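You operate a simulated robot arm through the tools that you are given. There is no shell and no other tool.

You are at the controls of a simulated robot arm. One attempt, no reset.

JOB
Load the dotted red and green modules into the blue carrier with the hold key on.
Fine: hold key on first, off at the end; red in pocket A, green in pocket B.

The check looks at the end state, three seconds after you hand in, the way a careful person would. Anything else that was tipped, shoved, dropped, spilled or broken makes it a failure.

ROBOT AND FRAMES
A 6-joint arm with a two-finger gripper, fixed in place. Base frame: the origin is at the foot of the arm, x ahead of it, y to its left, z up; the work surface is at about z = 80. Readings come in cm, degrees, newtons and seconds.
Its first joint turns from -166.0 to 166.0 degrees. Payload 2.45 kg.
The TCP is the grasp point between the finger pads, 2 cm short of the fingertips. In the tool frame z runs along the fingers and y along their closing line. Largest opening 14 cm; the body of the gripper starts 16.8 cm behind the TCP.
Orientation is that of the tool frame in the base frame, as a unit quaternion [x, y, z, w]. With the fingers straight down and closing along the base's y, the tool's x points along the base's -x, its y along +y and its z along -z.

CONTROLS
- The arm moves only by the tool arm_command. Its argument "series" is a list that holds one entry, the list of rows, each a list of 7 numbers: the shift along the base's x, y, z in cm, then the turn, a rotation vector about the base's x, y, z in degrees, then the closure, from 0 (fully open) to 1 (shut). In form: [[[x, y, z, rx, ry, rz, hand], ...]]. A call has 1 to 20 rows; each row shifts and turns the commanded pose from where the row before left it. Rows are played at 5 a second. More than 5 cm and 8.6 degrees between two rows, or a gripper value outside its range, and nothing of the call is played. Where a pose cannot be reached the arm comes as near as it can. A force on the tool above 40 N (or 10 N above the force at the start of the call, whichever is more), or a blocked arm, ends the call early, and 0.2 s more pass. Each finger travels about 4.5 cm/s and halts on what it meets, pressing with about 27 N; the grip force reading is that of the motor and also rises with nothing between the fingers. The clock runs only during rows and for 0.2 s after the last one: add rows that do not move to give the fingers time. The reply holds the time, the measured pose of the TCP, the force on the tool along the base axes, the opening and the grip force, in the units named above and with some noise, with the torque about the TCP (base axes, N m) and any sound that the robot's microphone picked up.
- Cameras (640 x 400 px; columns grow to the right, rows downward): "scene" is fixed at [21.5, 50.65, 153.7]; the picture's right is [-0.78, -0.63, 0.00], its down [-0.40, 0.50, -0.77] and it looks along [0.48, -0.60, -0.64] (base axes); focal length 333 px, centre (320, 200). "wrist" rides on the gripper at [7.8, 1.1, -20.9] in the tool frame; the picture's right is [-0.14, 0.99, 0.00], its down [-0.92, -0.13, -0.37] and it looks along [-0.36, -0.05, 0.93] (tool axes); focal length 280 px, centre (320, 200). There is no depth. A picture from a camera that has moved, and an enlarged one, comes with that camera's place and axes in the base frame and with its lens. The place of the scene camera against the robot may be out by one fixed shift of up to 1.8 cm in any direction.
- capture(camera): a new picture of that camera. No time passes.
- close_up(camera, box): a new picture of the part [left, top, right, bottom] of that camera's present view, enlarged. No time passes.
- close_job(): hands the job in; it is judged then, once.

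Places have to be worked out from the pictures, the camera data and where the tool is seen. Open the gripper and draw the arm clear of the work before you hand the job in, unless the task says otherwise.

The tools are called after "Call:" as a command line: name --argument value ..., lists and objects as JSON in quotes. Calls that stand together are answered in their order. arm_command: Moves the arm, as the interface text tells. Its arguments: {"type":"object","properties":{"series":{"type":"array","items":{"type":"array","items":{"type":"array","items":{"type":"number"}}}}},"required":["series"]} The other tools are called the same way: capture (camera) takes a picture; close_up (camera, box) takes an enlarged picture of a part of a camera's view; close_job () hands the job in.

At the start:

```text
time_s: 0.0
position: [88.49, -22.83, 109.73]
orientation: [0.0, 1.0, 0.001, 0.0]
force: [0.1, 1.3, -0.6]
wrist_torque: [-0.01, 0.03, -0.02]
opening: 14.01
grasp_force: 0.1
```

scene: 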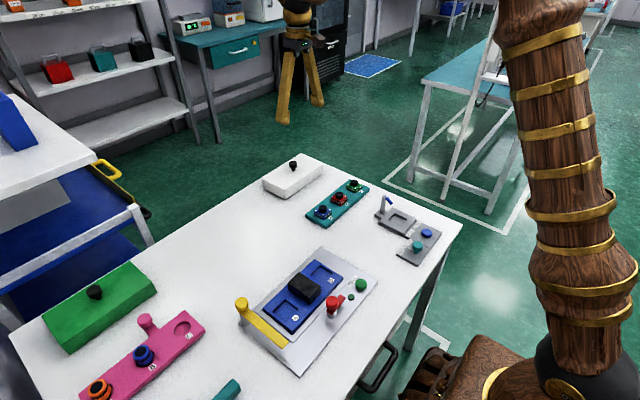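
wrist: 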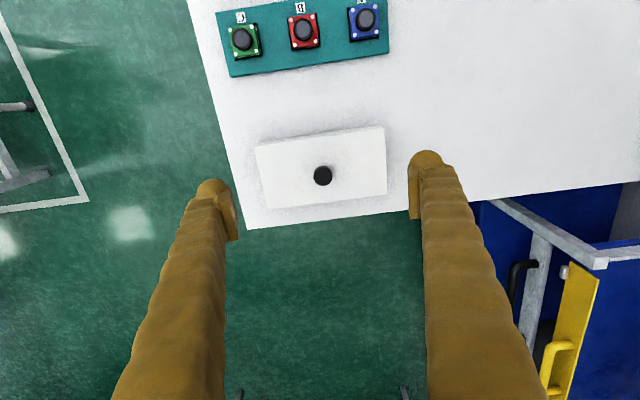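

The pictures show a table with a teal rack of modules, a blue carrier on a grey plate and several covers and knobs. I will take enlarged views to read the details before I move.

Call:
close_up --camera "scene" --box '[220, 230, 400, 380]'

Call:
close_up --camera "scene" --box '[250, 145, 460, 275]'

Call:
close_up --camera "scene" --box '[20, 250, 250, 400]'

Call:
close_up --camera "wrist" --box '[200, 0, 400, 120]'

```text
2.67 times, centred on (310, 305) of scene
camera zoom: at [21.5, 50.65, 153.7], right [-0.78, -0.63, 0.0], down [-0.4, 0.5, -0.77], along [0.48, -0.6, -0.64], focal length 888 px, centre (347, -80)
```

zoom: 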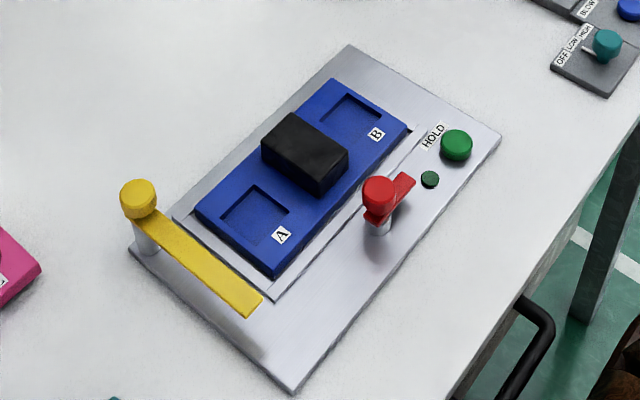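

```text
3.05 times, centred on (355, 210) of scene
camera zoom: at [21.5, 50.65, 153.7], right [-0.78, -0.63, 0.0], down [-0.4, 0.5, -0.77], along [0.48, -0.6, -0.64], focal length 1016 px, centre (213, 170)
```

zoom: 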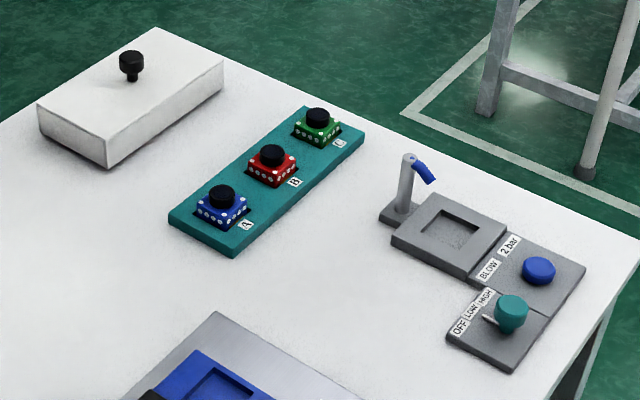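

```text
2.67 times, centred on (135, 325) of scene
camera zoom: at [21.5, 50.65, 153.7], right [-0.78, -0.63, 0.0], down [-0.4, 0.5, -0.77], along [0.48, -0.6, -0.64], focal length 888 px, centre (813, -133)
```

zoom: 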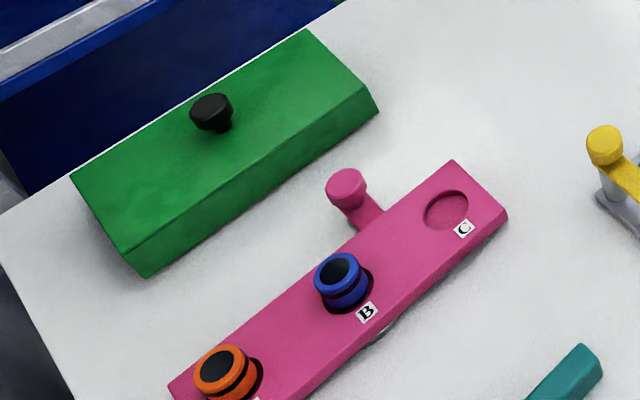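

```text
3.20 times, centred on (300, 60) of wrist
camera zoom: at [80.61, -21.67, 130.57], right [0.14, 0.99, 0.0], down [0.92, -0.13, 0.37], along [0.36, -0.05, -0.93], focal length 897 px, centre (384, 648)
```

zoom: 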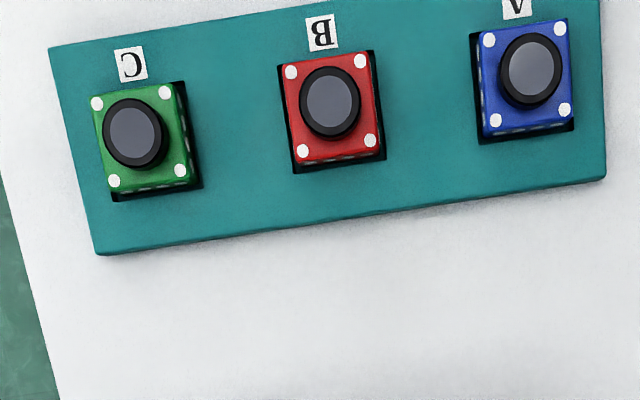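

The rack holds dotted blue (A), red (B) and green (C) modules, and the carrier sits on a grey plate with a HOLD label, a green button and a red lever. I move the arm high over the table to look straight down at the carrier.

Call:
arm_command --series '[[[-3.3, 3.3, 0.3, 0, 0, 0, 0], [-3.3, 3.3, 0.3, 0, 0, 0, 0], [-3.3, 3.3, 0.3, 0, 0, 0, 0], [-3.3, 3.3, 0.3, 0, 0, 0, 0], [-3.3, 3.3, 0.3, 0, 0, 0, 0], [-3.3, 3.3, 0.3, 0, 0, 0, 0], [-3.3, 3.3, 0.3, 0, 0, 0, 0], [-3.3, 3.3, 0.3, 0, 0, 0, 0], [-3.3, 3.3, 0.3, 0, 0, 0, 0], [-3.3, 3.3, 0.3, 0, 0, 0, 0], [-3, 3, 0, 0, 0, 0, 0], [0, 0, 0, 0, 0, 0, 0]]]'

Call:
capture --camera "wrist"

Call:
capture --camera "scene"

```text
time_s: 2.6
position: [52.44, 13.26, 112.69]
orientation: [0.0, 1.0, 0.0, 0.0]
force: [0.0, -0.1, -0.2]
wrist_torque: [0.01, -0.01, 0.04]
opening: 14.02
grasp_force: 0.1
```

```text
taken
camera wrist: at [44.54, 14.35, 133.57], right [0.14, 0.99, 0.0], down [0.92, -0.13, 0.37], along [0.36, -0.05, -0.93], focal length 280 px, centre (320, 200)
```

wrist: 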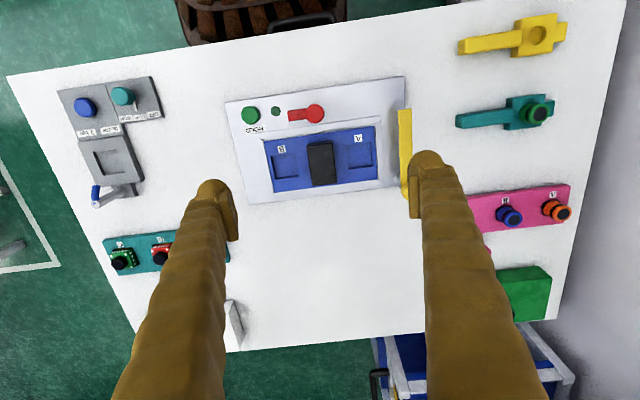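

```text
taken
```

scene: 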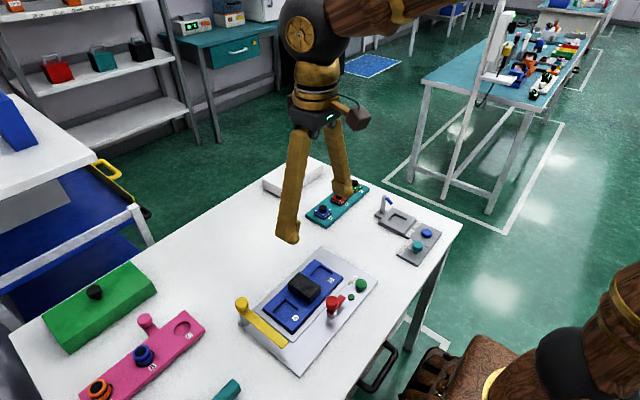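

Call:
close_up --camera "wrist" --box '[220, 70, 420, 205]'

Call:
close_up --camera "wrist" --box '[50, 70, 230, 220]'

Call:
close_up --camera "wrist" --box '[440, 0, 600, 120]'

```text
2.96 times, centred on (320, 138) of wrist
camera zoom: at [44.54, 14.35, 133.57], right [0.14, 0.99, 0.0], down [0.92, -0.13, 0.37], along [0.36, -0.05, -0.93], focal length 831 px, centre (320, 385)
```

zoom: 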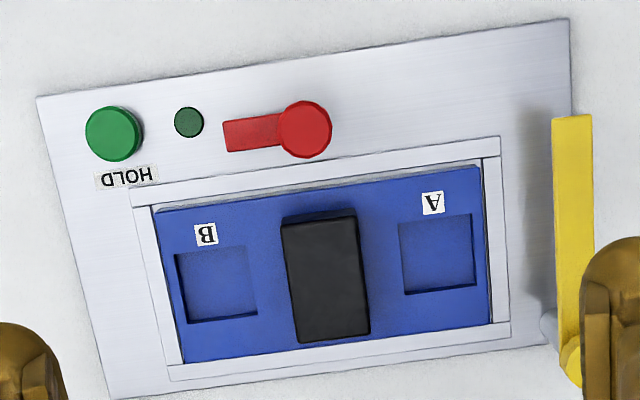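

```text
2.67 times, centred on (140, 145) of wrist
camera zoom: at [44.54, 14.35, 133.57], right [0.14, 0.99, 0.0], down [0.92, -0.13, 0.37], along [0.36, -0.05, -0.93], focal length 748 px, centre (800, 347)
```

zoom: 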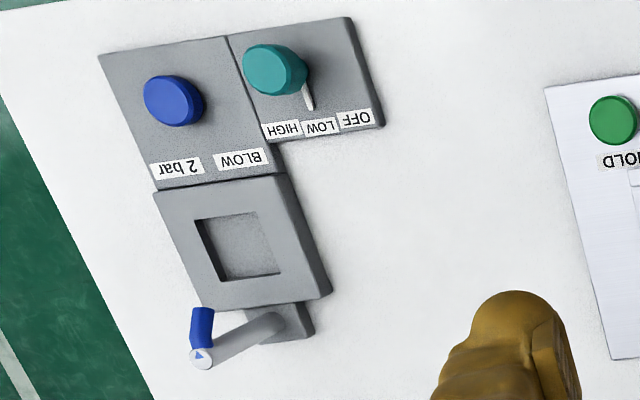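

```text
3.33 times, centred on (520, 60) of wrist
camera zoom: at [44.54, 14.35, 133.57], right [0.14, 0.99, 0.0], down [0.92, -0.13, 0.37], along [0.36, -0.05, -0.93], focal length 935 px, centre (-347, 667)
```

zoom: 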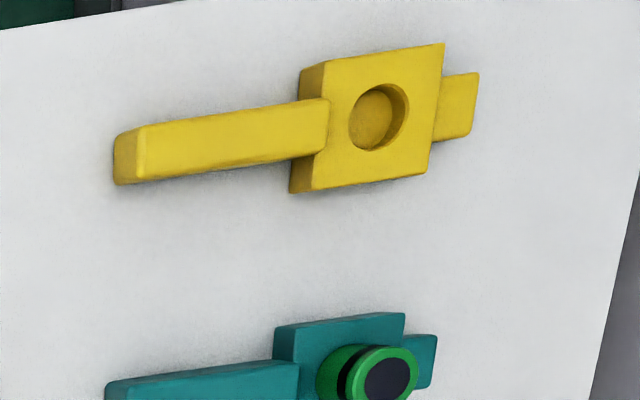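

The green button sits right by the HOLD label at about (47, 2), with an unlit lamp beside it, and the red lever and yellow bar look like separate swing arms. I move above the button at a safe height with the fingers open to get a second viewpoint.

Call:
arm_command --series '[[[-1.36, -2.9, -2.6, 0, 0, 0, 0], [-1.36, -2.9, -2.6, 0, 0, 0, 0], [-1.36, -2.9, -2.6, 0, 0, 0, 0], [-1.36, -2.9, -2.6, 0, 0, 0, 0], [0, 0, 0, 0, 0, 0, 0], [0, 0, 0, 0, 0, 0, 0]]]'

Call:
capture --camera "wrist"

Call:
close_up --camera "wrist" --box '[230, 100, 430, 230]'

Call:
capture --camera "scene"

```text
time_s: 4.0
position: [46.91, 1.62, 102.14]
orientation: [0.0, 1.0, 0.0, 0.0]
force: [-0.3, 0.4, -0.4]
wrist_torque: [0.03, -0.02, -0.01]
opening: 13.99
grasp_force: 0.0
```

```text
taken
camera wrist: at [39.06, 2.78, 123.12], right [0.14, 0.99, 0.0], down [0.92, -0.13, 0.37], along [0.36, -0.05, -0.93], focal length 280 px, centre (320, 200)
```

wrist: 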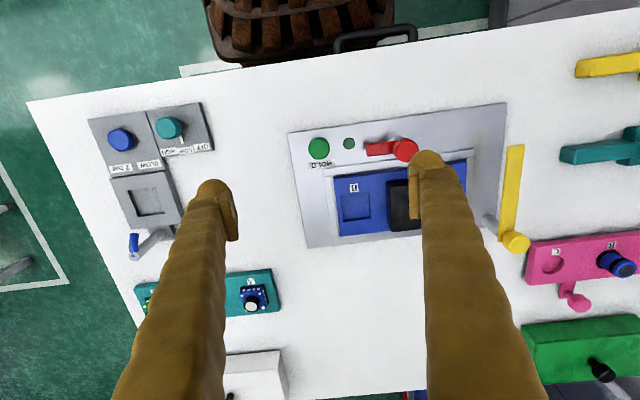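

```text
3.08 times, centred on (330, 165) of wrist
camera zoom: at [39.06, 2.78, 123.12], right [0.14, 0.99, 0.0], down [0.92, -0.13, 0.37], along [0.36, -0.05, -0.93], focal length 863 px, centre (289, 308)
```

zoom: 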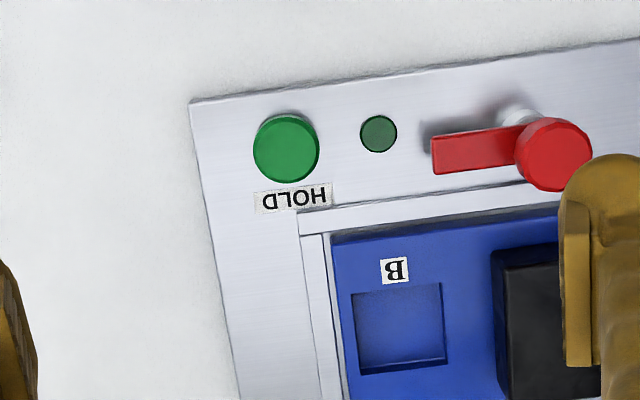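

```text
taken
```

scene: 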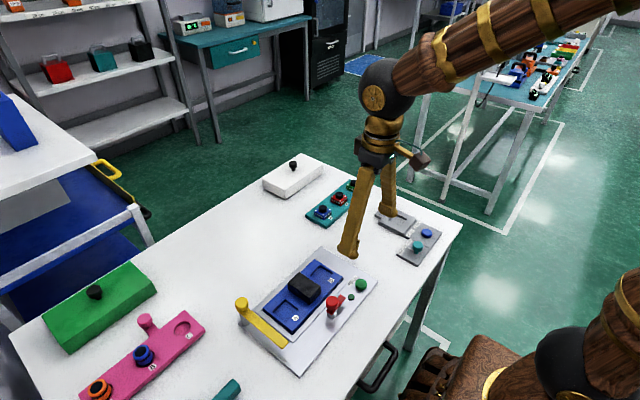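

Two views place the button top at about (47.0, 1.55, 82.0), the red knob at about (48, 13, 86), and the lamp is dark. I close the fingers and descend to about 3 cm above the button.

Call:
arm_command --series '[[[0, 0, 0, 0, 0, 0, 1], [0, 0, 0, 0, 0, 0, 1], [0, 0, 0, 0, 0, 0, 1], [0, 0, 0, 0, 0, 0, 1], [0, 0, 0, 0, 0, 0, 1], [0, 0, 0, 0, 0, 0, 1], [0, 0, 0, 0, 0, 0, 1], [0, 0, 0, 0, 0, 0, 1], [0, 0, -3.8, 0, 0, 0, 1], [0, 0, -3.8, 0, 0, 0, 1], [0, 0, -3.8, 0, 0, 0, 1], [0, 0, -3.6, 0, 0, 0, 1], [0, 0, 0, 0, 0, 0, 1], [0, 0, 0, 0, 0, 0, 1]]]'

Call:
capture --camera "wrist"

Call:
close_up --camera "scene" --box '[300, 200, 420, 320]'

```text
time_s: 7.0
position: [46.98, 1.71, 87.02]
orientation: [0.0, 1.0, 0.0, 0.0]
force: [-0.6, -0.7, 1.4]
wrist_torque: [0.0, -0.02, 0.04]
opening: 0.0
grasp_force: 26.9
```

```text
taken
camera wrist: at [39.15, 2.76, 108.12], right [0.14, 0.99, 0.0], down [0.92, -0.13, 0.37], along [0.36, -0.05, -0.93], focal length 280 px, centre (320, 200)
```

wrist: 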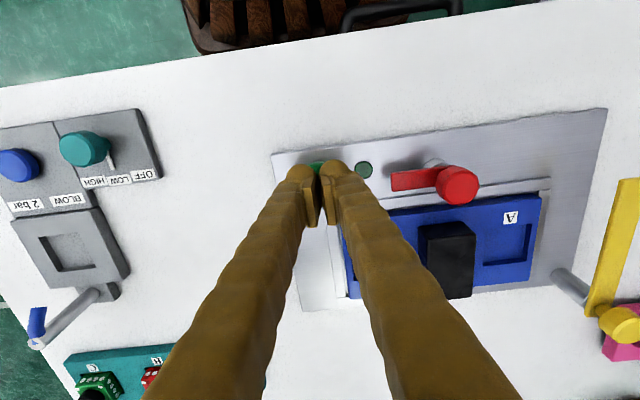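

```text
3.33 times, centred on (360, 260) of scene
camera zoom: at [21.5, 50.65, 153.7], right [-0.78, -0.63, 0.0], down [-0.4, 0.5, -0.77], along [0.48, -0.6, -0.64], focal length 1111 px, centre (187, 0)
```

zoom: 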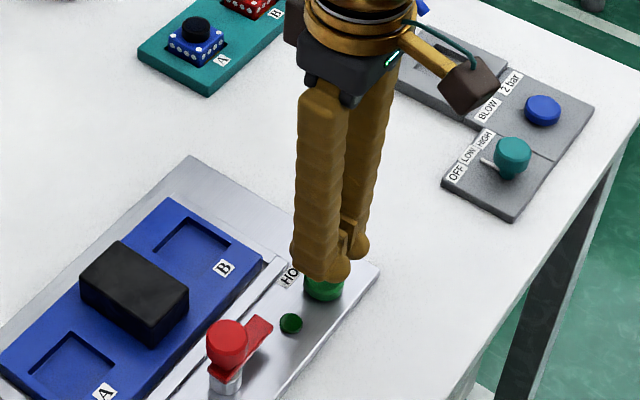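

The closed fingertips are right above the green button. I descend in small steps to contact and watch the force and the lamp.

Call:
arm_command --series '[[[0, -0.1, -1.0, 0, 0, 0, 1], [0, 0, -1.0, 0, 0, 0, 1], [0, 0, -0.5, 0, 0, 0, 1], [0, 0, -0.3, 0, 0, 0, 1], [0, 0, -0.2, 0, 0, 0, 1], [0, 0, 0, 0, 0, 0, 1]]]'

Call:
close_up --camera "scene" --box '[300, 240, 400, 320]'

```text
time_s: 8.4
position: [46.98, 1.64, 84.25]
orientation: [0.001, 1.0, 0.0, 0.001]
force: [0.2, 1.0, 0.4]
wrist_torque: [-0.01, -0.01, -0.02]
opening: 0.62
grasp_force: 30.1
```

```text
5.00 times, centred on (350, 280) of scene
camera zoom: at [21.5, 50.65, 153.7], right [-0.78, -0.63, 0.0], down [-0.4, 0.5, -0.77], along [0.48, -0.6, -0.64], focal length 1666 px, centre (170, -200)
```

zoom: 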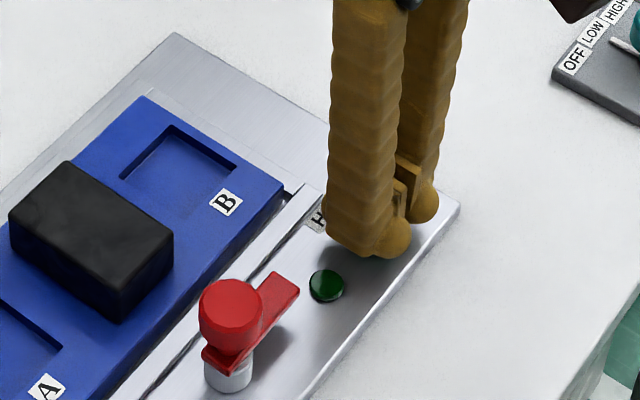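

The opening reads 0.62 with the fingers shut, so the tips may just be touching the button, and the lamp is still dark. I press a little further in fine steps.

Call:
arm_command --series '[[[0, 0, -0.1, 0, 0, 0, 1], [0, 0, -0.1, 0, 0, 0, 1], [0, 0, -0.1, 0, 0, 0, 1], [0, 0, 0, 0, 0, 0, 1]]]'

Call:
close_up --camera "scene" --box '[300, 240, 400, 320]'

Call:
close_up --camera "wrist" --box '[260, 120, 420, 240]'

```text
time_s: 9.4
position: [47.0, 1.59, 83.87]
orientation: [0.0, 1.0, 0.0, 0.0]
force: [-1.0, -1.7, 1.8]
wrist_torque: [-0.02, 0.01, 0.03]
opening: 0.59
grasp_force: 29.8
heard: click
```

```text
5.00 times, centred on (350, 280) of scene
camera zoom: at [21.5, 50.65, 153.7], right [-0.78, -0.63, 0.0], down [-0.4, 0.5, -0.77], along [0.48, -0.6, -0.64], focal length 1666 px, centre (170, -200)
```

zoom: 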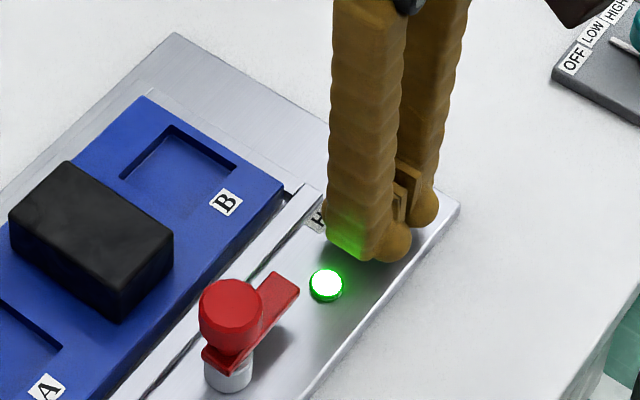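

```text
3.33 times, centred on (340, 180) of wrist
camera zoom: at [39.16, 2.66, 104.87], right [0.14, 0.99, 0.0], down [0.92, -0.13, 0.37], along [0.36, -0.05, -0.93], focal length 935 px, centre (253, 267)
```

zoom: 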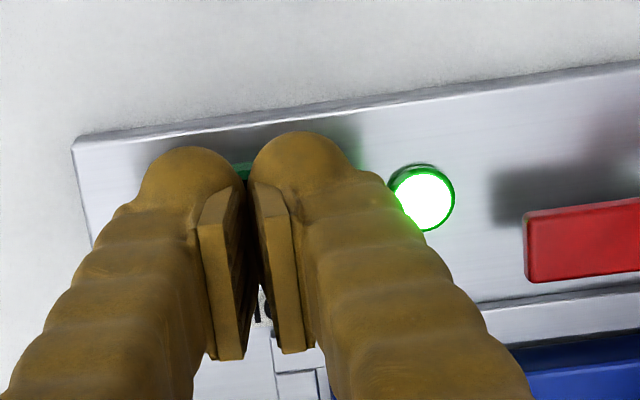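

A click sounded and the lamp is bright green, so hold is on. I lift straight up and check that it stays lit.

Call:
arm_command --series '[[[0, 0, 0.5, 0, 0, 0, 1], [0, 0, 2, 0, 0, 0, 1], [0, 0, 4, 0, 0, 0, 1], [0, 0, 4.5, 0, 0, 0, 1], [0, 0, 4.5, 0, 0, 0, 1], [0, 0, 4.5, 0, 0, 0, 1], [0, 0, 0, 0, 0, 0, 0.5], [0, 0, 0, 0, 0, 0, 0.5]]]'

Call:
close_up --camera "scene" --box '[220, 230, 400, 380]'

Call:
capture --camera "wrist"

```text
time_s: 11.2
position: [46.93, 1.55, 104.0]
orientation: [0.0, 1.0, 0.0, 0.0]
force: [0.5, 0.1, 0.4]
wrist_torque: [0.0, 0.0, -0.01]
opening: 5.17
grasp_force: 0.0
```

```text
2.67 times, centred on (310, 305) of scene
camera zoom: at [21.5, 50.65, 153.7], right [-0.78, -0.63, 0.0], down [-0.4, 0.5, -0.77], along [0.48, -0.6, -0.64], focal length 888 px, centre (347, -80)
```

zoom: 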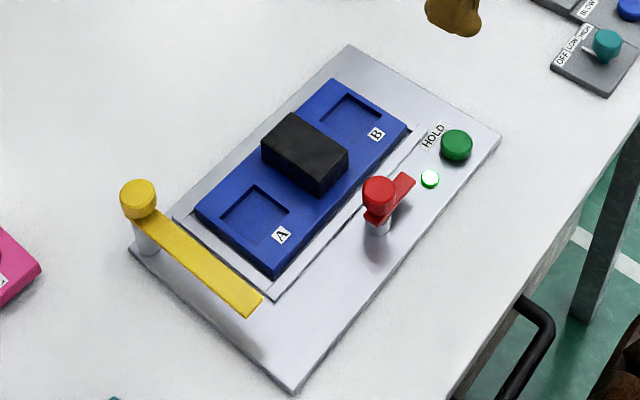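

```text
taken
camera wrist: at [39.13, 2.59, 124.9], right [0.14, 0.99, 0.0], down [0.92, -0.13, 0.37], along [0.36, -0.05, -0.93], focal length 280 px, centre (320, 200)
```

wrist: 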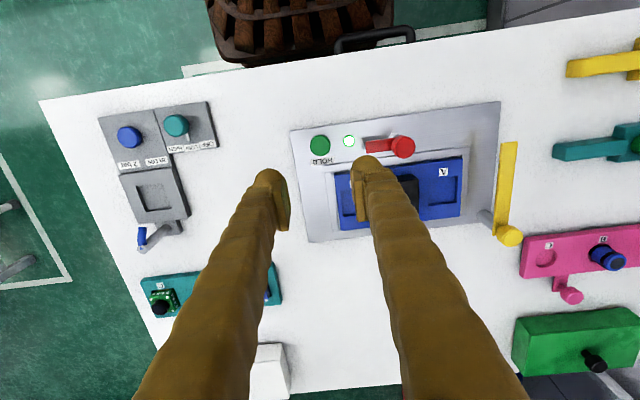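

Hold stays lit with the carrier in place. I now travel at height to above the red module, estimated near (72.5, -22.9), with the fingers open.

Call:
arm_command --series '[[[3.2, -3.06, 0, 0, 0, 0, 0], [3.2, -3.06, 0, 0, 0, 0, 0], [3.2, -3.06, 0, 0, 0, 0, 0], [3.2, -3.06, 0, 0, 0, 0, 0], [3.2, -3.06, 0, 0, 0, 0, 0], [3.2, -3.06, 0, 0, 0, 0, 0], [3.2, -3.06, 0, 0, 0, 0, 0], [3.2, -3.06, 0, 0, 0, 0, 0], [0, 0, 0, 0, 0, 0, 0], [0, 0, 0, 0, 0, 0, 0]]]'

Call:
capture --camera "wrist"

Call:
close_up --camera "wrist" --box '[220, 80, 420, 205]'

```text
time_s: 13.4
position: [72.65, -23.03, 104.14]
orientation: [0.0, 1.0, 0.0, 0.0]
force: [-0.5, -0.1, 0.0]
wrist_torque: [0.02, 0.0, 0.01]
opening: 14.03
grasp_force: 0.1
```

```text
taken
camera wrist: at [64.75, -21.96, 124.93], right [0.14, 0.99, 0.0], down [0.92, -0.13, 0.37], along [0.36, -0.05, -0.93], focal length 280 px, centre (320, 200)
```

wrist: 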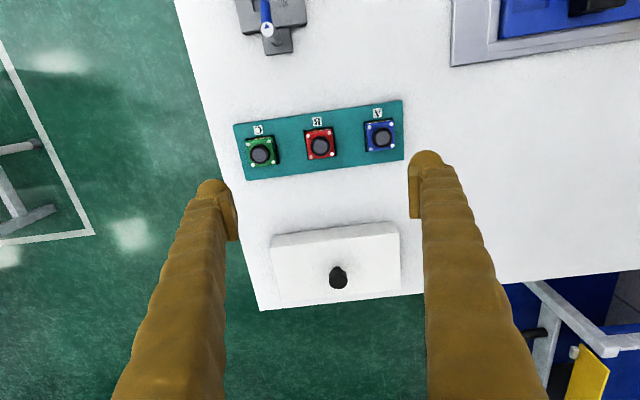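

```text
3.20 times, centred on (320, 142) of wrist
camera zoom: at [64.75, -21.96, 124.93], right [0.14, 0.99, 0.0], down [0.92, -0.13, 0.37], along [0.36, -0.05, -0.93], focal length 897 px, centre (320, 384)
```

zoom: 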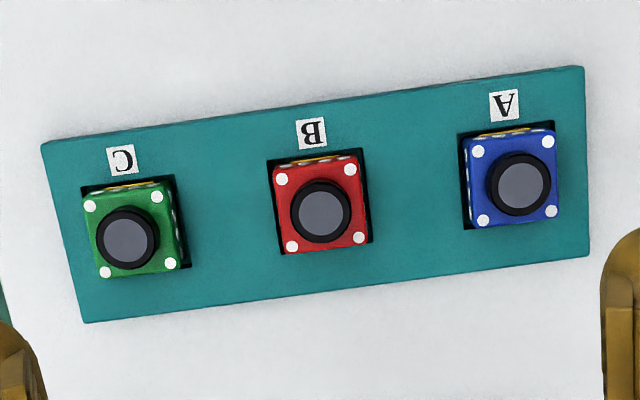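

The red module's knob is almost exactly under the tool, at about (72.2, -22.9) with its top near z 84. I take finer close-ups to measure the knob and module heights.

Call:
close_up --camera "wrist" --box '[290, 115, 354, 175]'

Call:
close_up --camera "scene" --box '[300, 170, 380, 230]'

Call:
close_up --camera "wrist" --box '[235, 120, 285, 175]'

```text
6.67 times, centred on (322, 145) of wrist
camera zoom: at [64.75, -21.96, 124.93], right [0.14, 0.99, 0.0], down [0.92, -0.13, 0.37], along [0.36, -0.05, -0.93], focal length 1869 px, centre (307, 567)
```

zoom: 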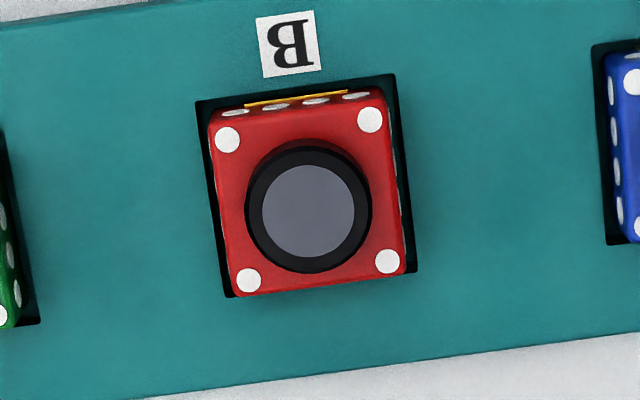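

```text
6.67 times, centred on (340, 200) of scene
camera zoom: at [21.5, 50.65, 153.7], right [-0.78, -0.63, 0.0], down [-0.4, 0.5, -0.77], along [0.48, -0.6, -0.64], focal length 2221 px, centre (187, 200)
```

zoom: 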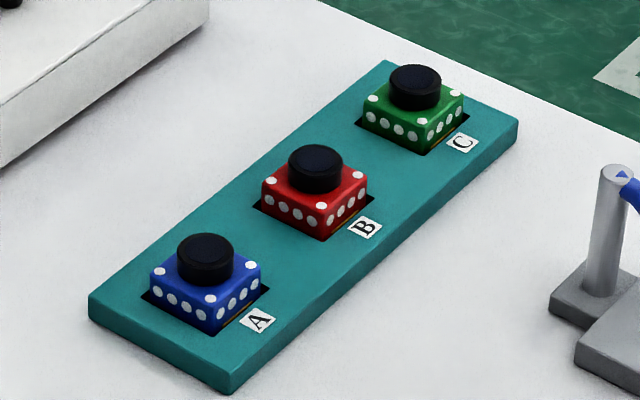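

```text
7.27 times, centred on (260, 148) of wrist
camera zoom: at [64.75, -21.96, 124.93], right [0.14, 0.99, 0.0], down [0.92, -0.13, 0.37], along [0.36, -0.05, -0.93], focal length 2039 px, centre (756, 582)
```

zoom: 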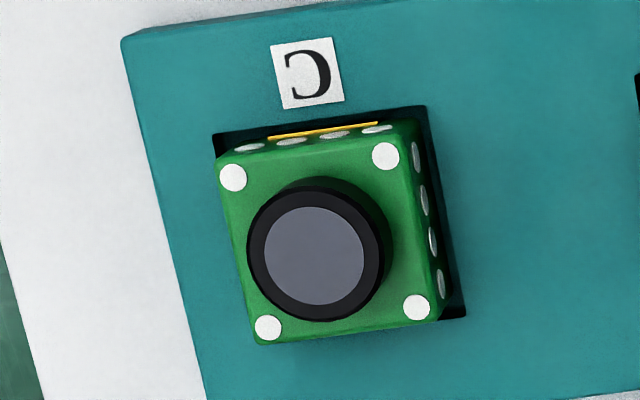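

Refined: the red knob top is at about z 84.5, module top about 83.0, and the knob is about 2.8 cm wide at (72.4, -22.95). I set the opening to about 6 cm so the fingers clear the neighbours, and descend to 6 cm above the knob.

Call:
arm_command --series '[[[-0.25, 0.05, 0, 0, 0, 0, 0.57], [0, 0, 0, 0, 0, 0, 0.57], [0, 0, 0, 0, 0, 0, 0.57], [0, 0, 0, 0, 0, 0, 0.57], [0, 0, -4, 0, 0, 0, 0.57], [0, 0, -4, 0, 0, 0, 0.57], [0, 0, -4, 0, 0, 0, 0.57], [0, 0, 0, 0, 0, 0, 0.57], [0, 0, 0, 0, 0, 0, 0.57]]]'

Call:
capture --camera "wrist"

Call:
close_up --camera "wrist" --box '[260, 120, 380, 210]'

Call:
close_up --camera "scene" --box '[300, 160, 380, 230]'

```text
time_s: 15.4
position: [72.46, -22.92, 91.94]
orientation: [0.0, 1.0, 0.0, 0.001]
force: [-0.2, -0.6, 0.7]
wrist_torque: [0.01, 0.0, 0.02]
opening: 5.99
grasp_force: 0.1
```

```text
taken
camera wrist: at [64.55, -21.77, 112.86], right [0.14, 0.99, 0.0], down [0.92, -0.13, 0.37], along [0.37, -0.05, -0.93], focal length 280 px, centre (320, 200)
```

wrist: 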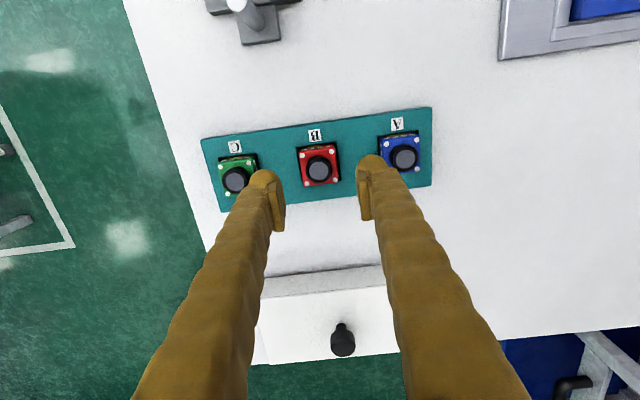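

```text
4.44 times, centred on (320, 165) of wrist
camera zoom: at [64.55, -21.77, 112.86], right [0.14, 0.99, 0.0], down [0.92, -0.13, 0.37], along [0.37, -0.05, -0.93], focal length 1246 px, centre (320, 356)
```

zoom: 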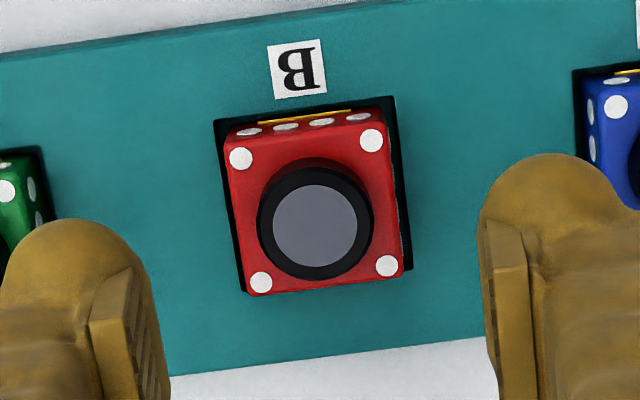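

```text
5.71 times, centred on (340, 195) of scene
camera zoom: at [21.5, 50.65, 153.7], right [-0.78, -0.63, 0.0], down [-0.4, 0.5, -0.77], along [0.48, -0.6, -0.64], focal length 1904 px, centre (206, 229)
```

zoom: 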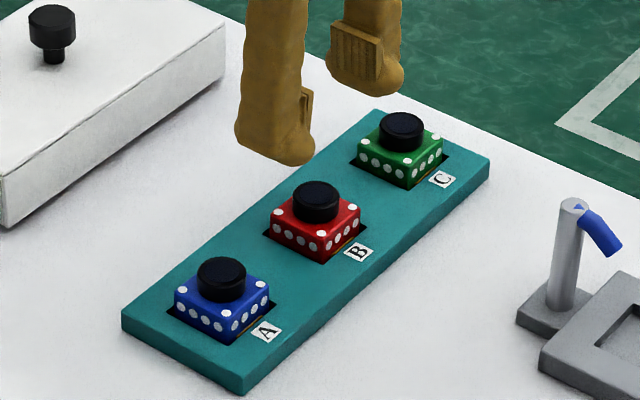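

The knob is centred in x and about 0.1 cm toward -y of the tool axis. I correct that and descend to TCP z of about 85.3, so the fingertips sit beside the knob just above the module's top face.

Call:
arm_command --series '[[[0, -0.1, -2.0, 0, 0, 0, 0.57], [0, 0, -2.0, 0, 0, 0, 0.57], [0, 0, -1.5, 0, 0, 0, 0.57], [0, 0, -1.1, 0, 0, 0, 0.57], [0, 0, 0, 0, 0, 0, 0.57], [0, 0, 0, 0, 0, 0, 0.57]]]'

Call:
close_up --camera "wrist" --box '[240, 120, 400, 240]'

Call:
close_up --camera "scene" --box '[310, 170, 370, 220]'

```text
time_s: 16.8
position: [72.43, -23.02, 85.35]
orientation: [0.0, 1.0, 0.0, 0.0]
force: [-0.3, -0.3, 0.4]
wrist_torque: [0.0, -0.01, 0.01]
opening: 5.99
grasp_force: 0.0
```

```text
3.33 times, centred on (320, 180) of wrist
camera zoom: at [64.53, -21.88, 106.26], right [0.14, 0.99, 0.0], down [0.92, -0.13, 0.37], along [0.36, -0.05, -0.93], focal length 935 px, centre (320, 267)
```

zoom: 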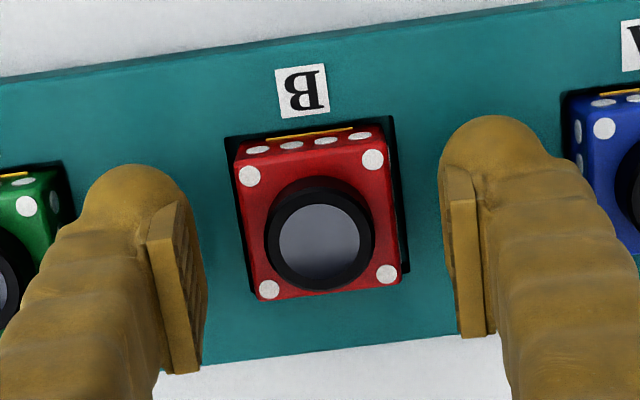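

```text
8.00 times, centred on (340, 195) of scene
camera zoom: at [21.5, 50.65, 153.7], right [-0.78, -0.63, 0.0], down [-0.4, 0.5, -0.77], along [0.48, -0.6, -0.64], focal length 2666 px, centre (160, 240)
```

zoom: 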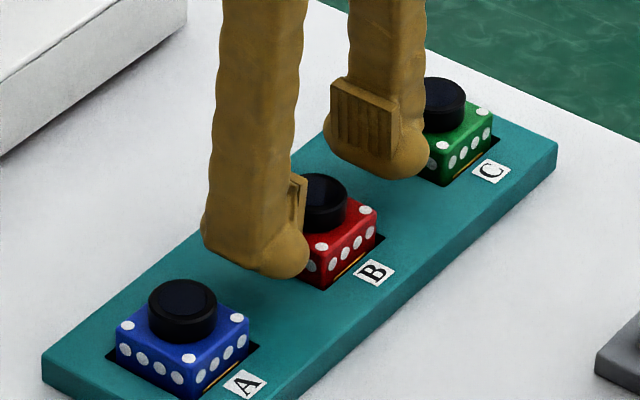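

The fingers straddle the knob just above the module's top face. I close the gripper now and read the opening.

Call:
arm_command --series '[[[0, 0, 0, 0, 0, 0, 1], [0, 0, 0, 0, 0, 0, 1], [0, 0, 0, 0, 0, 0, 1], [0, 0, 0, 0, 0, 0, 1], [0, 0, 0, 0, 0, 0, 1]]]'

Call:
close_up --camera "wrist" --box '[240, 120, 400, 240]'

Call:
close_up --camera "scene" --box '[310, 170, 370, 220]'

```text
time_s: 18.0
position: [72.44, -22.87, 85.25]
orientation: [0.001, 1.0, 0.0, 0.0]
force: [-0.6, -0.4, 0.0]
wrist_torque: [0.02, -0.01, 0.0]
opening: 2.62
grasp_force: 27.2
```

```text
3.33 times, centred on (320, 180) of wrist
camera zoom: at [64.53, -21.88, 106.26], right [0.14, 0.99, 0.0], down [0.92, -0.13, 0.37], along [0.36, -0.05, -0.93], focal length 935 px, centre (320, 267)
```

zoom: 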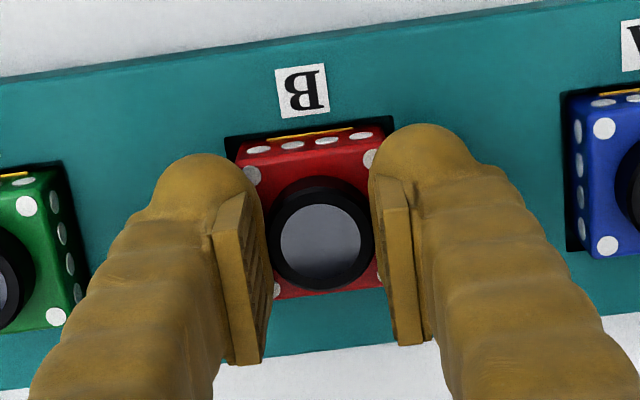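

```text
8.00 times, centred on (340, 195) of scene
camera zoom: at [21.5, 50.65, 153.7], right [-0.78, -0.63, 0.0], down [-0.4, 0.5, -0.77], along [0.48, -0.6, -0.64], focal length 2666 px, centre (160, 240)
```

zoom: 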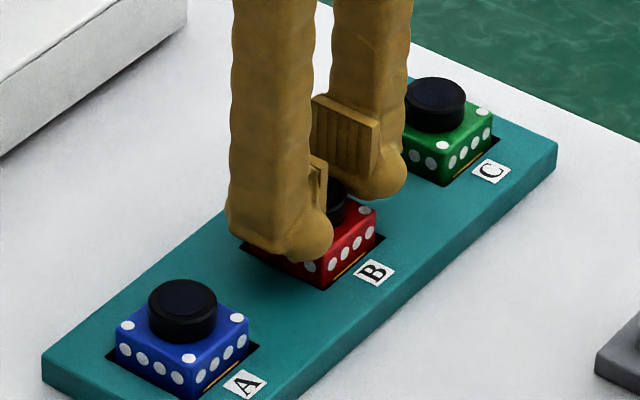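

The opening of 2.62 with steady grip force shows the knob is held. I lift straight up, slowly at first, and check.

Call:
arm_command --series '[[[0, 0, 0.3, 0, 0, 0, 1], [0, 0, 0.5, 0, 0, 0, 1], [0, 0, 0.8, 0, 0, 0, 1], [0, 0, 1.5, 0, 0, 0, 1], [0, 0, 2.5, 0, 0, 0, 1], [0, 0, 3, 0, 0, 0, 1], [0, 0, 0, 0, 0, 0, 1], [0, 0, 0, 0, 0, 0, 1]]]'

Call:
close_up --camera "wrist" --box '[240, 120, 400, 240]'

Call:
close_up --camera "scene" --box '[300, 150, 380, 220]'

```text
time_s: 19.8
position: [72.39, -22.93, 94.01]
orientation: [0.0, 1.0, -0.001, 0.001]
force: [0.2, 0.0, -0.8]
wrist_torque: [0.0, 0.0, 0.0]
opening: 2.63
grasp_force: 27.3
```

```text
3.33 times, centred on (320, 180) of wrist
camera zoom: at [64.52, -21.84, 114.88], right [0.14, 0.99, 0.0], down [0.92, -0.13, 0.37], along [0.37, -0.05, -0.93], focal length 935 px, centre (320, 267)
```

zoom: 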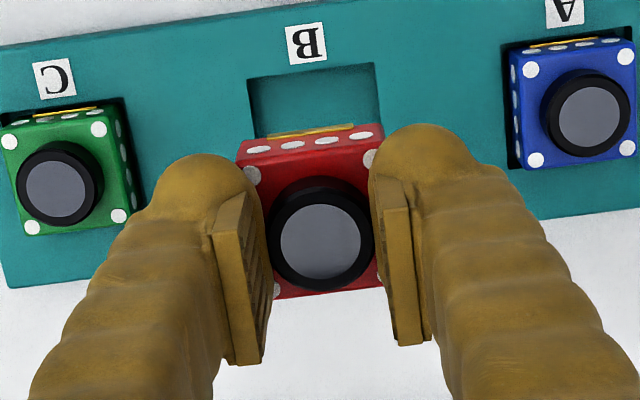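

```text
5.71 times, centred on (340, 185) of scene
camera zoom: at [21.5, 50.65, 153.7], right [-0.78, -0.63, 0.0], down [-0.4, 0.5, -0.77], along [0.48, -0.6, -0.64], focal length 1904 px, centre (206, 286)
```

zoom: 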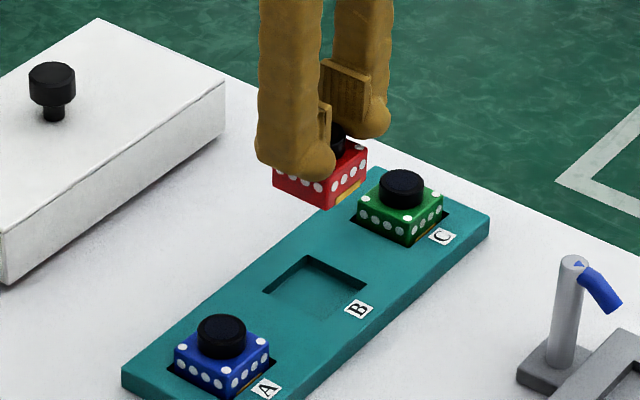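

The red module came out cleanly and hangs level. I raise it a bit and carry it at height to above pocket A, estimated near (56.7, 20.0).

Call:
arm_command --series '[[[0, 0, 3, 0, 0, 0, 1], [0, 0, 3, 0, 0, 0, 1], [-1.31, 3.58, 0, 0, 0, 0, 1], [-1.31, 3.58, 0, 0, 0, 0, 1], [-1.31, 3.58, 0, 0, 0, 0, 1], [-1.31, 3.58, 0, 0, 0, 0, 1], [-1.31, 3.58, 0, 0, 0, 0, 1], [-1.31, 3.58, 0, 0, 0, 0, 1], [-1.31, 3.58, 0, 0, 0, 0, 1], [-1.31, 3.58, 0, 0, 0, 0, 1], [-1.31, 3.58, 0, 0, 0, 0, 1], [-1.31, 3.58, 0, 0, 0, 0, 1], [-1.31, 3.58, 0, 0, 0, 0, 1], [-1.31, 3.58, 0, 0, 0, 0, 1], [0, 0, 0, 0, 0, 0, 1], [0, 0, 0, 0, 0, 0, 1]]]'

Call:
capture --camera "wrist"

Call:
close_up --camera "wrist" --box '[220, 90, 420, 215]'

Call:
capture --camera "scene"

```text
time_s: 23.2
position: [56.61, 20.09, 100.03]
orientation: [0.0, 1.0, -0.001, 0.0]
force: [-0.8, 0.0, -0.8]
wrist_torque: [-0.02, -0.03, -0.01]
opening: 2.62
grasp_force: 27.7
```

```text
taken
camera wrist: at [48.81, 21.07, 120.94], right [0.14, 0.99, 0.0], down [0.92, -0.13, 0.37], along [0.37, -0.05, -0.93], focal length 280 px, centre (320, 200)
```

wrist: 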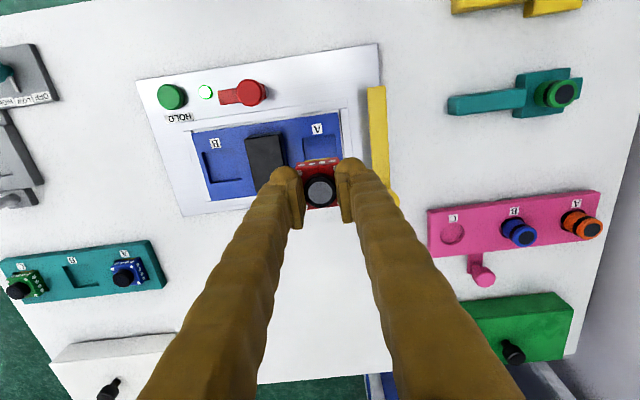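

```text
3.20 times, centred on (320, 152) of wrist
camera zoom: at [48.81, 21.07, 120.94], right [0.14, 0.99, 0.0], down [0.92, -0.13, 0.37], along [0.37, -0.05, -0.93], focal length 897 px, centre (320, 352)
```

zoom: 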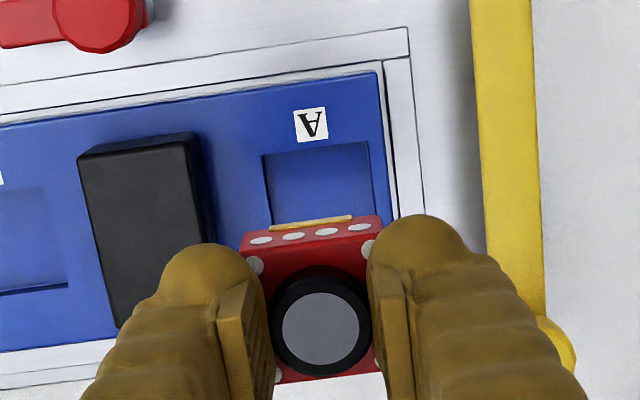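

```text
taken
```

scene: 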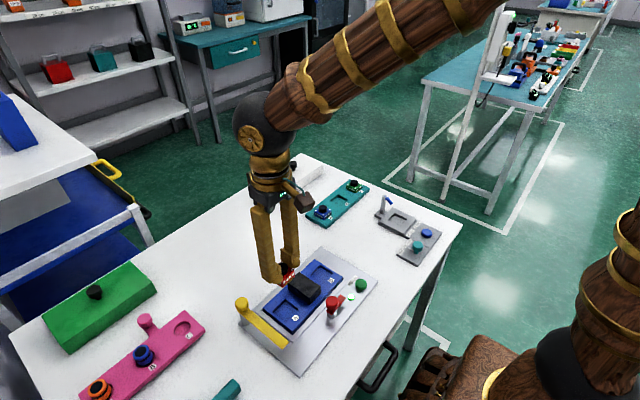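

Red is held right above pocket A; the hold lamp is still lit, and the pocket centre looks to be about +0.2 in x and +0.07 in y from the tool axis. I take tighter close-ups to refine this.

Call:
close_up --camera "wrist" --box '[280, 120, 360, 170]'

Call:
close_up --camera "wrist" --box '[280, 150, 360, 215]'

Call:
close_up --camera "scene" --box '[240, 240, 320, 310]'

```text
8.00 times, centred on (320, 145) of wrist
camera zoom: at [48.81, 21.07, 120.94], right [0.14, 0.99, 0.0], down [0.92, -0.13, 0.37], along [0.37, -0.05, -0.93], focal length 2243 px, centre (320, 640)
```

zoom: 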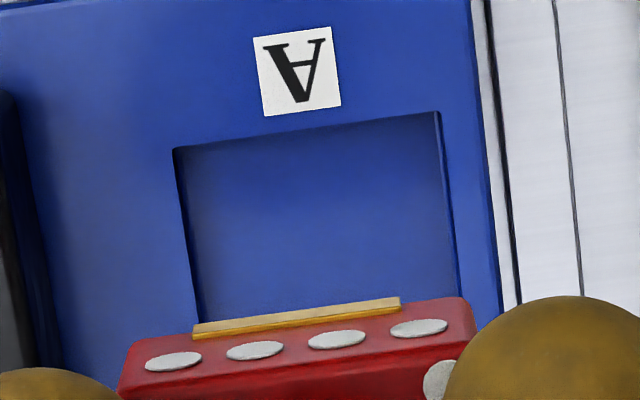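

```text
6.15 times, centred on (320, 182) of wrist
camera zoom: at [48.81, 21.07, 120.94], right [0.14, 0.99, 0.0], down [0.92, -0.13, 0.37], along [0.37, -0.05, -0.93], focal length 1726 px, centre (320, 308)
```

zoom: 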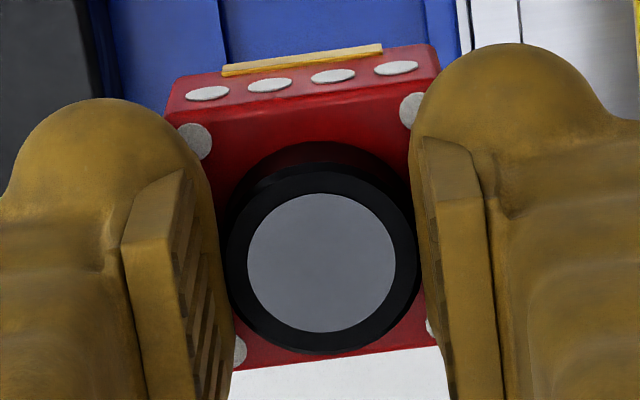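

```text
5.71 times, centred on (280, 275) of scene
camera zoom: at [21.5, 50.65, 153.7], right [-0.78, -0.63, 0.0], down [-0.4, 0.5, -0.77], along [0.48, -0.6, -0.64], focal length 1904 px, centre (549, -229)
```

zoom: 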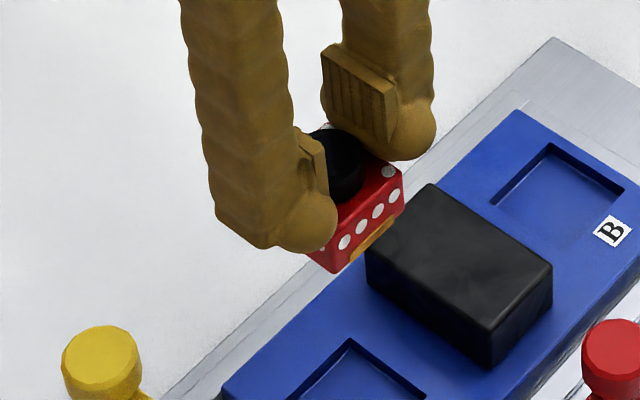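

The pocket rim is about 4.5 cm wide and the module about 4.0, with the pocket centre about +0.2 in x and 0 in y from the module. I shift slightly and descend to about 2 cm above the carrier, then look again.

Call:
arm_command --series '[[[0.15, 0, -2.5, 0, 0, 0, 1], [0, 0, -2.5, 0, 0, 0, 1], [0, 0, -2.5, 0, 0, 0, 1], [0, 0, -2, 0, 0, 0, 1], [0, 0, -1.5, 0, 0, 0, 1], [0, 0, 0, 0, 0, 0, 1], [0, 0, 0, 0, 0, 0, 1]]]'

Call:
close_up --camera "wrist" --box '[260, 110, 380, 200]'

Call:
close_up --camera "scene" --box '[240, 250, 330, 340]'

```text
time_s: 24.8
position: [56.77, 19.84, 88.95]
orientation: [0.0, 1.0, 0.0, 0.0]
force: [0.3, -0.4, -0.8]
wrist_torque: [-0.03, 0.02, 0.0]
opening: 2.61
grasp_force: 27.2
```

```text
4.44 times, centred on (320, 155) of wrist
camera zoom: at [48.93, 20.99, 109.87], right [0.14, 0.99, 0.0], down [0.92, -0.13, 0.37], along [0.36, -0.05, -0.93], focal length 1246 px, centre (320, 400)
```

zoom: 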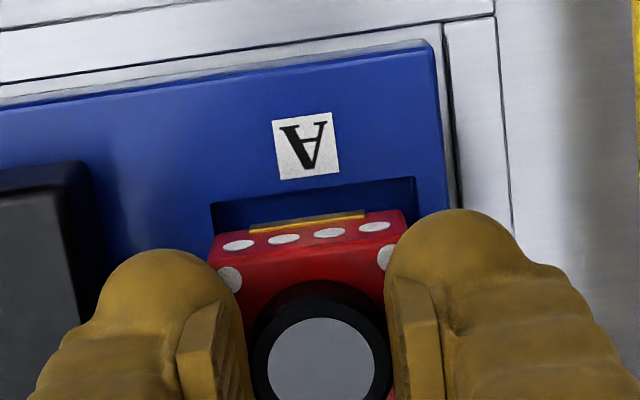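

```text
4.44 times, centred on (285, 295) of scene
camera zoom: at [21.5, 50.65, 153.7], right [-0.78, -0.63, 0.0], down [-0.4, 0.5, -0.77], along [0.48, -0.6, -0.64], focal length 1481 px, centre (476, -222)
```

zoom: 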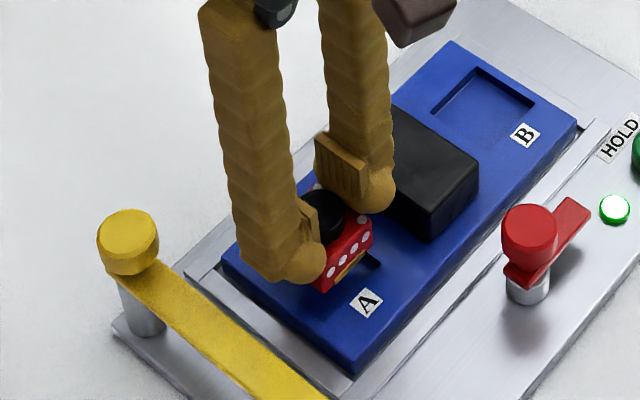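

The module's lower edge sits within the pocket outline: gaps of about 0.24 cm on the left, 0.4 cm on the right. I nudge +0.05 in x and +0.08 in y, and descend to the rim.

Call:
arm_command --series '[[[0.05, 0.08, -0.8, 0, 0, 0, 1], [0, 0, -0.7, 0, 0, 0, 1], [0, 0, -0.5, 0, 0, 0, 1], [0, 0, 0, 0, 0, 0, 1], [0, 0, 0, 0, 0, 0, 1]]]'

Call:
close_up --camera "wrist" --box '[260, 110, 380, 200]'

Call:
close_up --camera "scene" --box '[255, 260, 315, 310]'

```text
time_s: 26.0
position: [56.84, 20.01, 87.0]
orientation: [0.0, 1.0, -0.001, 0.0]
force: [0.1, 0.0, -1.2]
wrist_torque: [0.0, 0.03, 0.0]
opening: 2.63
grasp_force: 27.0
```

```text
4.44 times, centred on (320, 155) of wrist
camera zoom: at [48.98, 21.12, 107.91], right [0.14, 0.99, 0.0], down [0.92, -0.13, 0.37], along [0.36, -0.05, -0.93], focal length 1246 px, centre (320, 400)
```

zoom: 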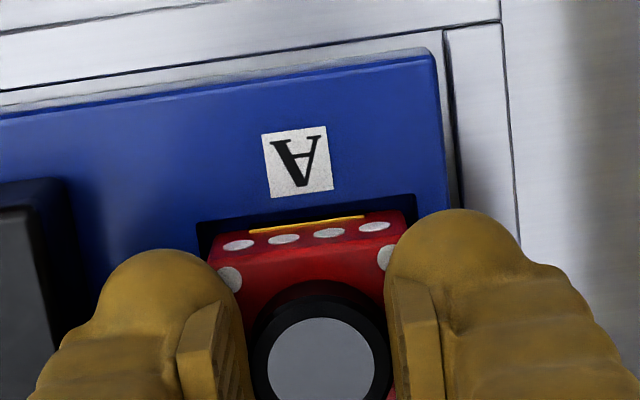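

```text
8.00 times, centred on (285, 285) of scene
camera zoom: at [21.5, 50.65, 153.7], right [-0.78, -0.63, 0.0], down [-0.4, 0.5, -0.77], along [0.48, -0.6, -0.64], focal length 2666 px, centre (600, -480)
```

zoom: 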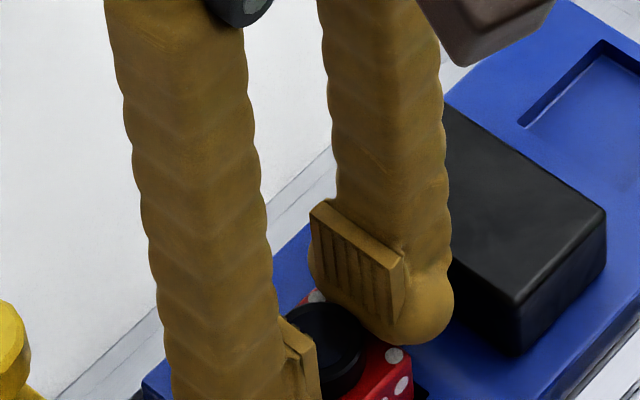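

The module outline is well centred inside the pocket opening now. I lower it into the pocket in small steps and watch the vertical force.

Call:
arm_command --series '[[[0, 0, -0.2, 0, 0, 0, 1], [0, 0, -0.2, 0, 0, 0, 1], [0, 0, -0.15, 0, 0, 0, 1], [0, 0, 0, 0, 0, 0, 1]]]'

Call:
close_up --camera "wrist" --box '[260, 110, 380, 200]'

```text
time_s: 27.0
position: [56.99, 20.12, 86.4]
orientation: [0.0, 1.0, 0.0, 0.001]
force: [-0.7, 0.2, -0.9]
wrist_torque: [-0.02, 0.02, 0.0]
opening: 2.61
grasp_force: 26.9
```

```text
4.44 times, centred on (320, 155) of wrist
camera zoom: at [49.0, 21.16, 107.32], right [0.14, 0.99, 0.0], down [0.92, -0.13, 0.37], along [0.37, -0.05, -0.93], focal length 1246 px, centre (320, 400)
```

zoom: 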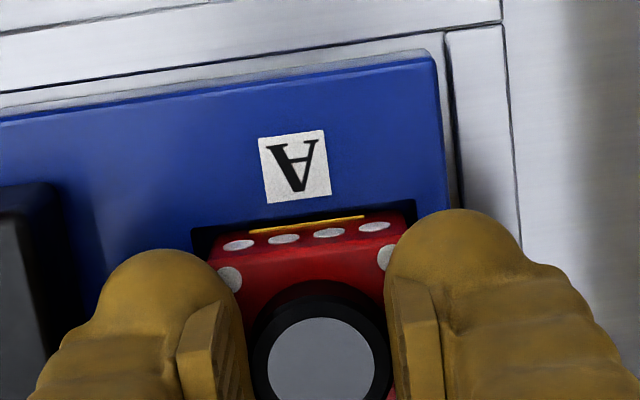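

Still free with comfortable gaps all round. I nudge -0.05 in x and continue down until I feel the pocket floor.

Call:
arm_command --series '[[[-0.05, -0.03, -0.15, 0, 0, 0, 1], [0, 0, -0.15, 0, 0, 0, 1], [0, 0, 0, 0, 0, 0, 1]]]'

Call:
close_up --camera "wrist" --box '[260, 110, 380, 200]'

```text
time_s: 27.8
position: [56.84, 19.94, 86.22]
orientation: [0.001, 1.0, 0.0, 0.002]
force: [3.9, 2.1, 24.6]
wrist_torque: [0.02, -0.2, -0.01]
opening: 2.62
grasp_force: 27.2
```

```text
4.44 times, centred on (320, 155) of wrist
camera zoom: at [48.95, 21.12, 107.06], right [0.14, 0.99, 0.0], down [0.92, -0.13, 0.37], along [0.37, -0.05, -0.93], focal length 1246 px, centre (320, 400)
```

zoom: 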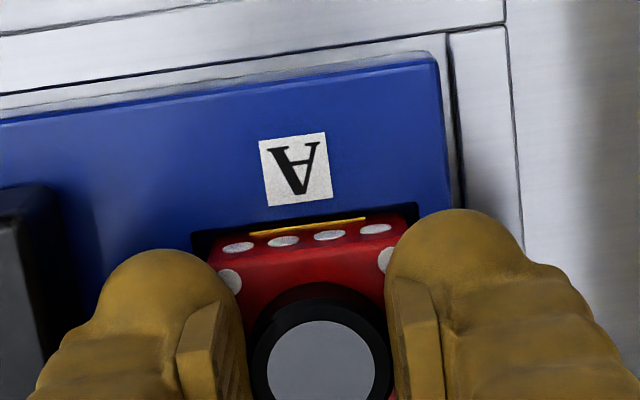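

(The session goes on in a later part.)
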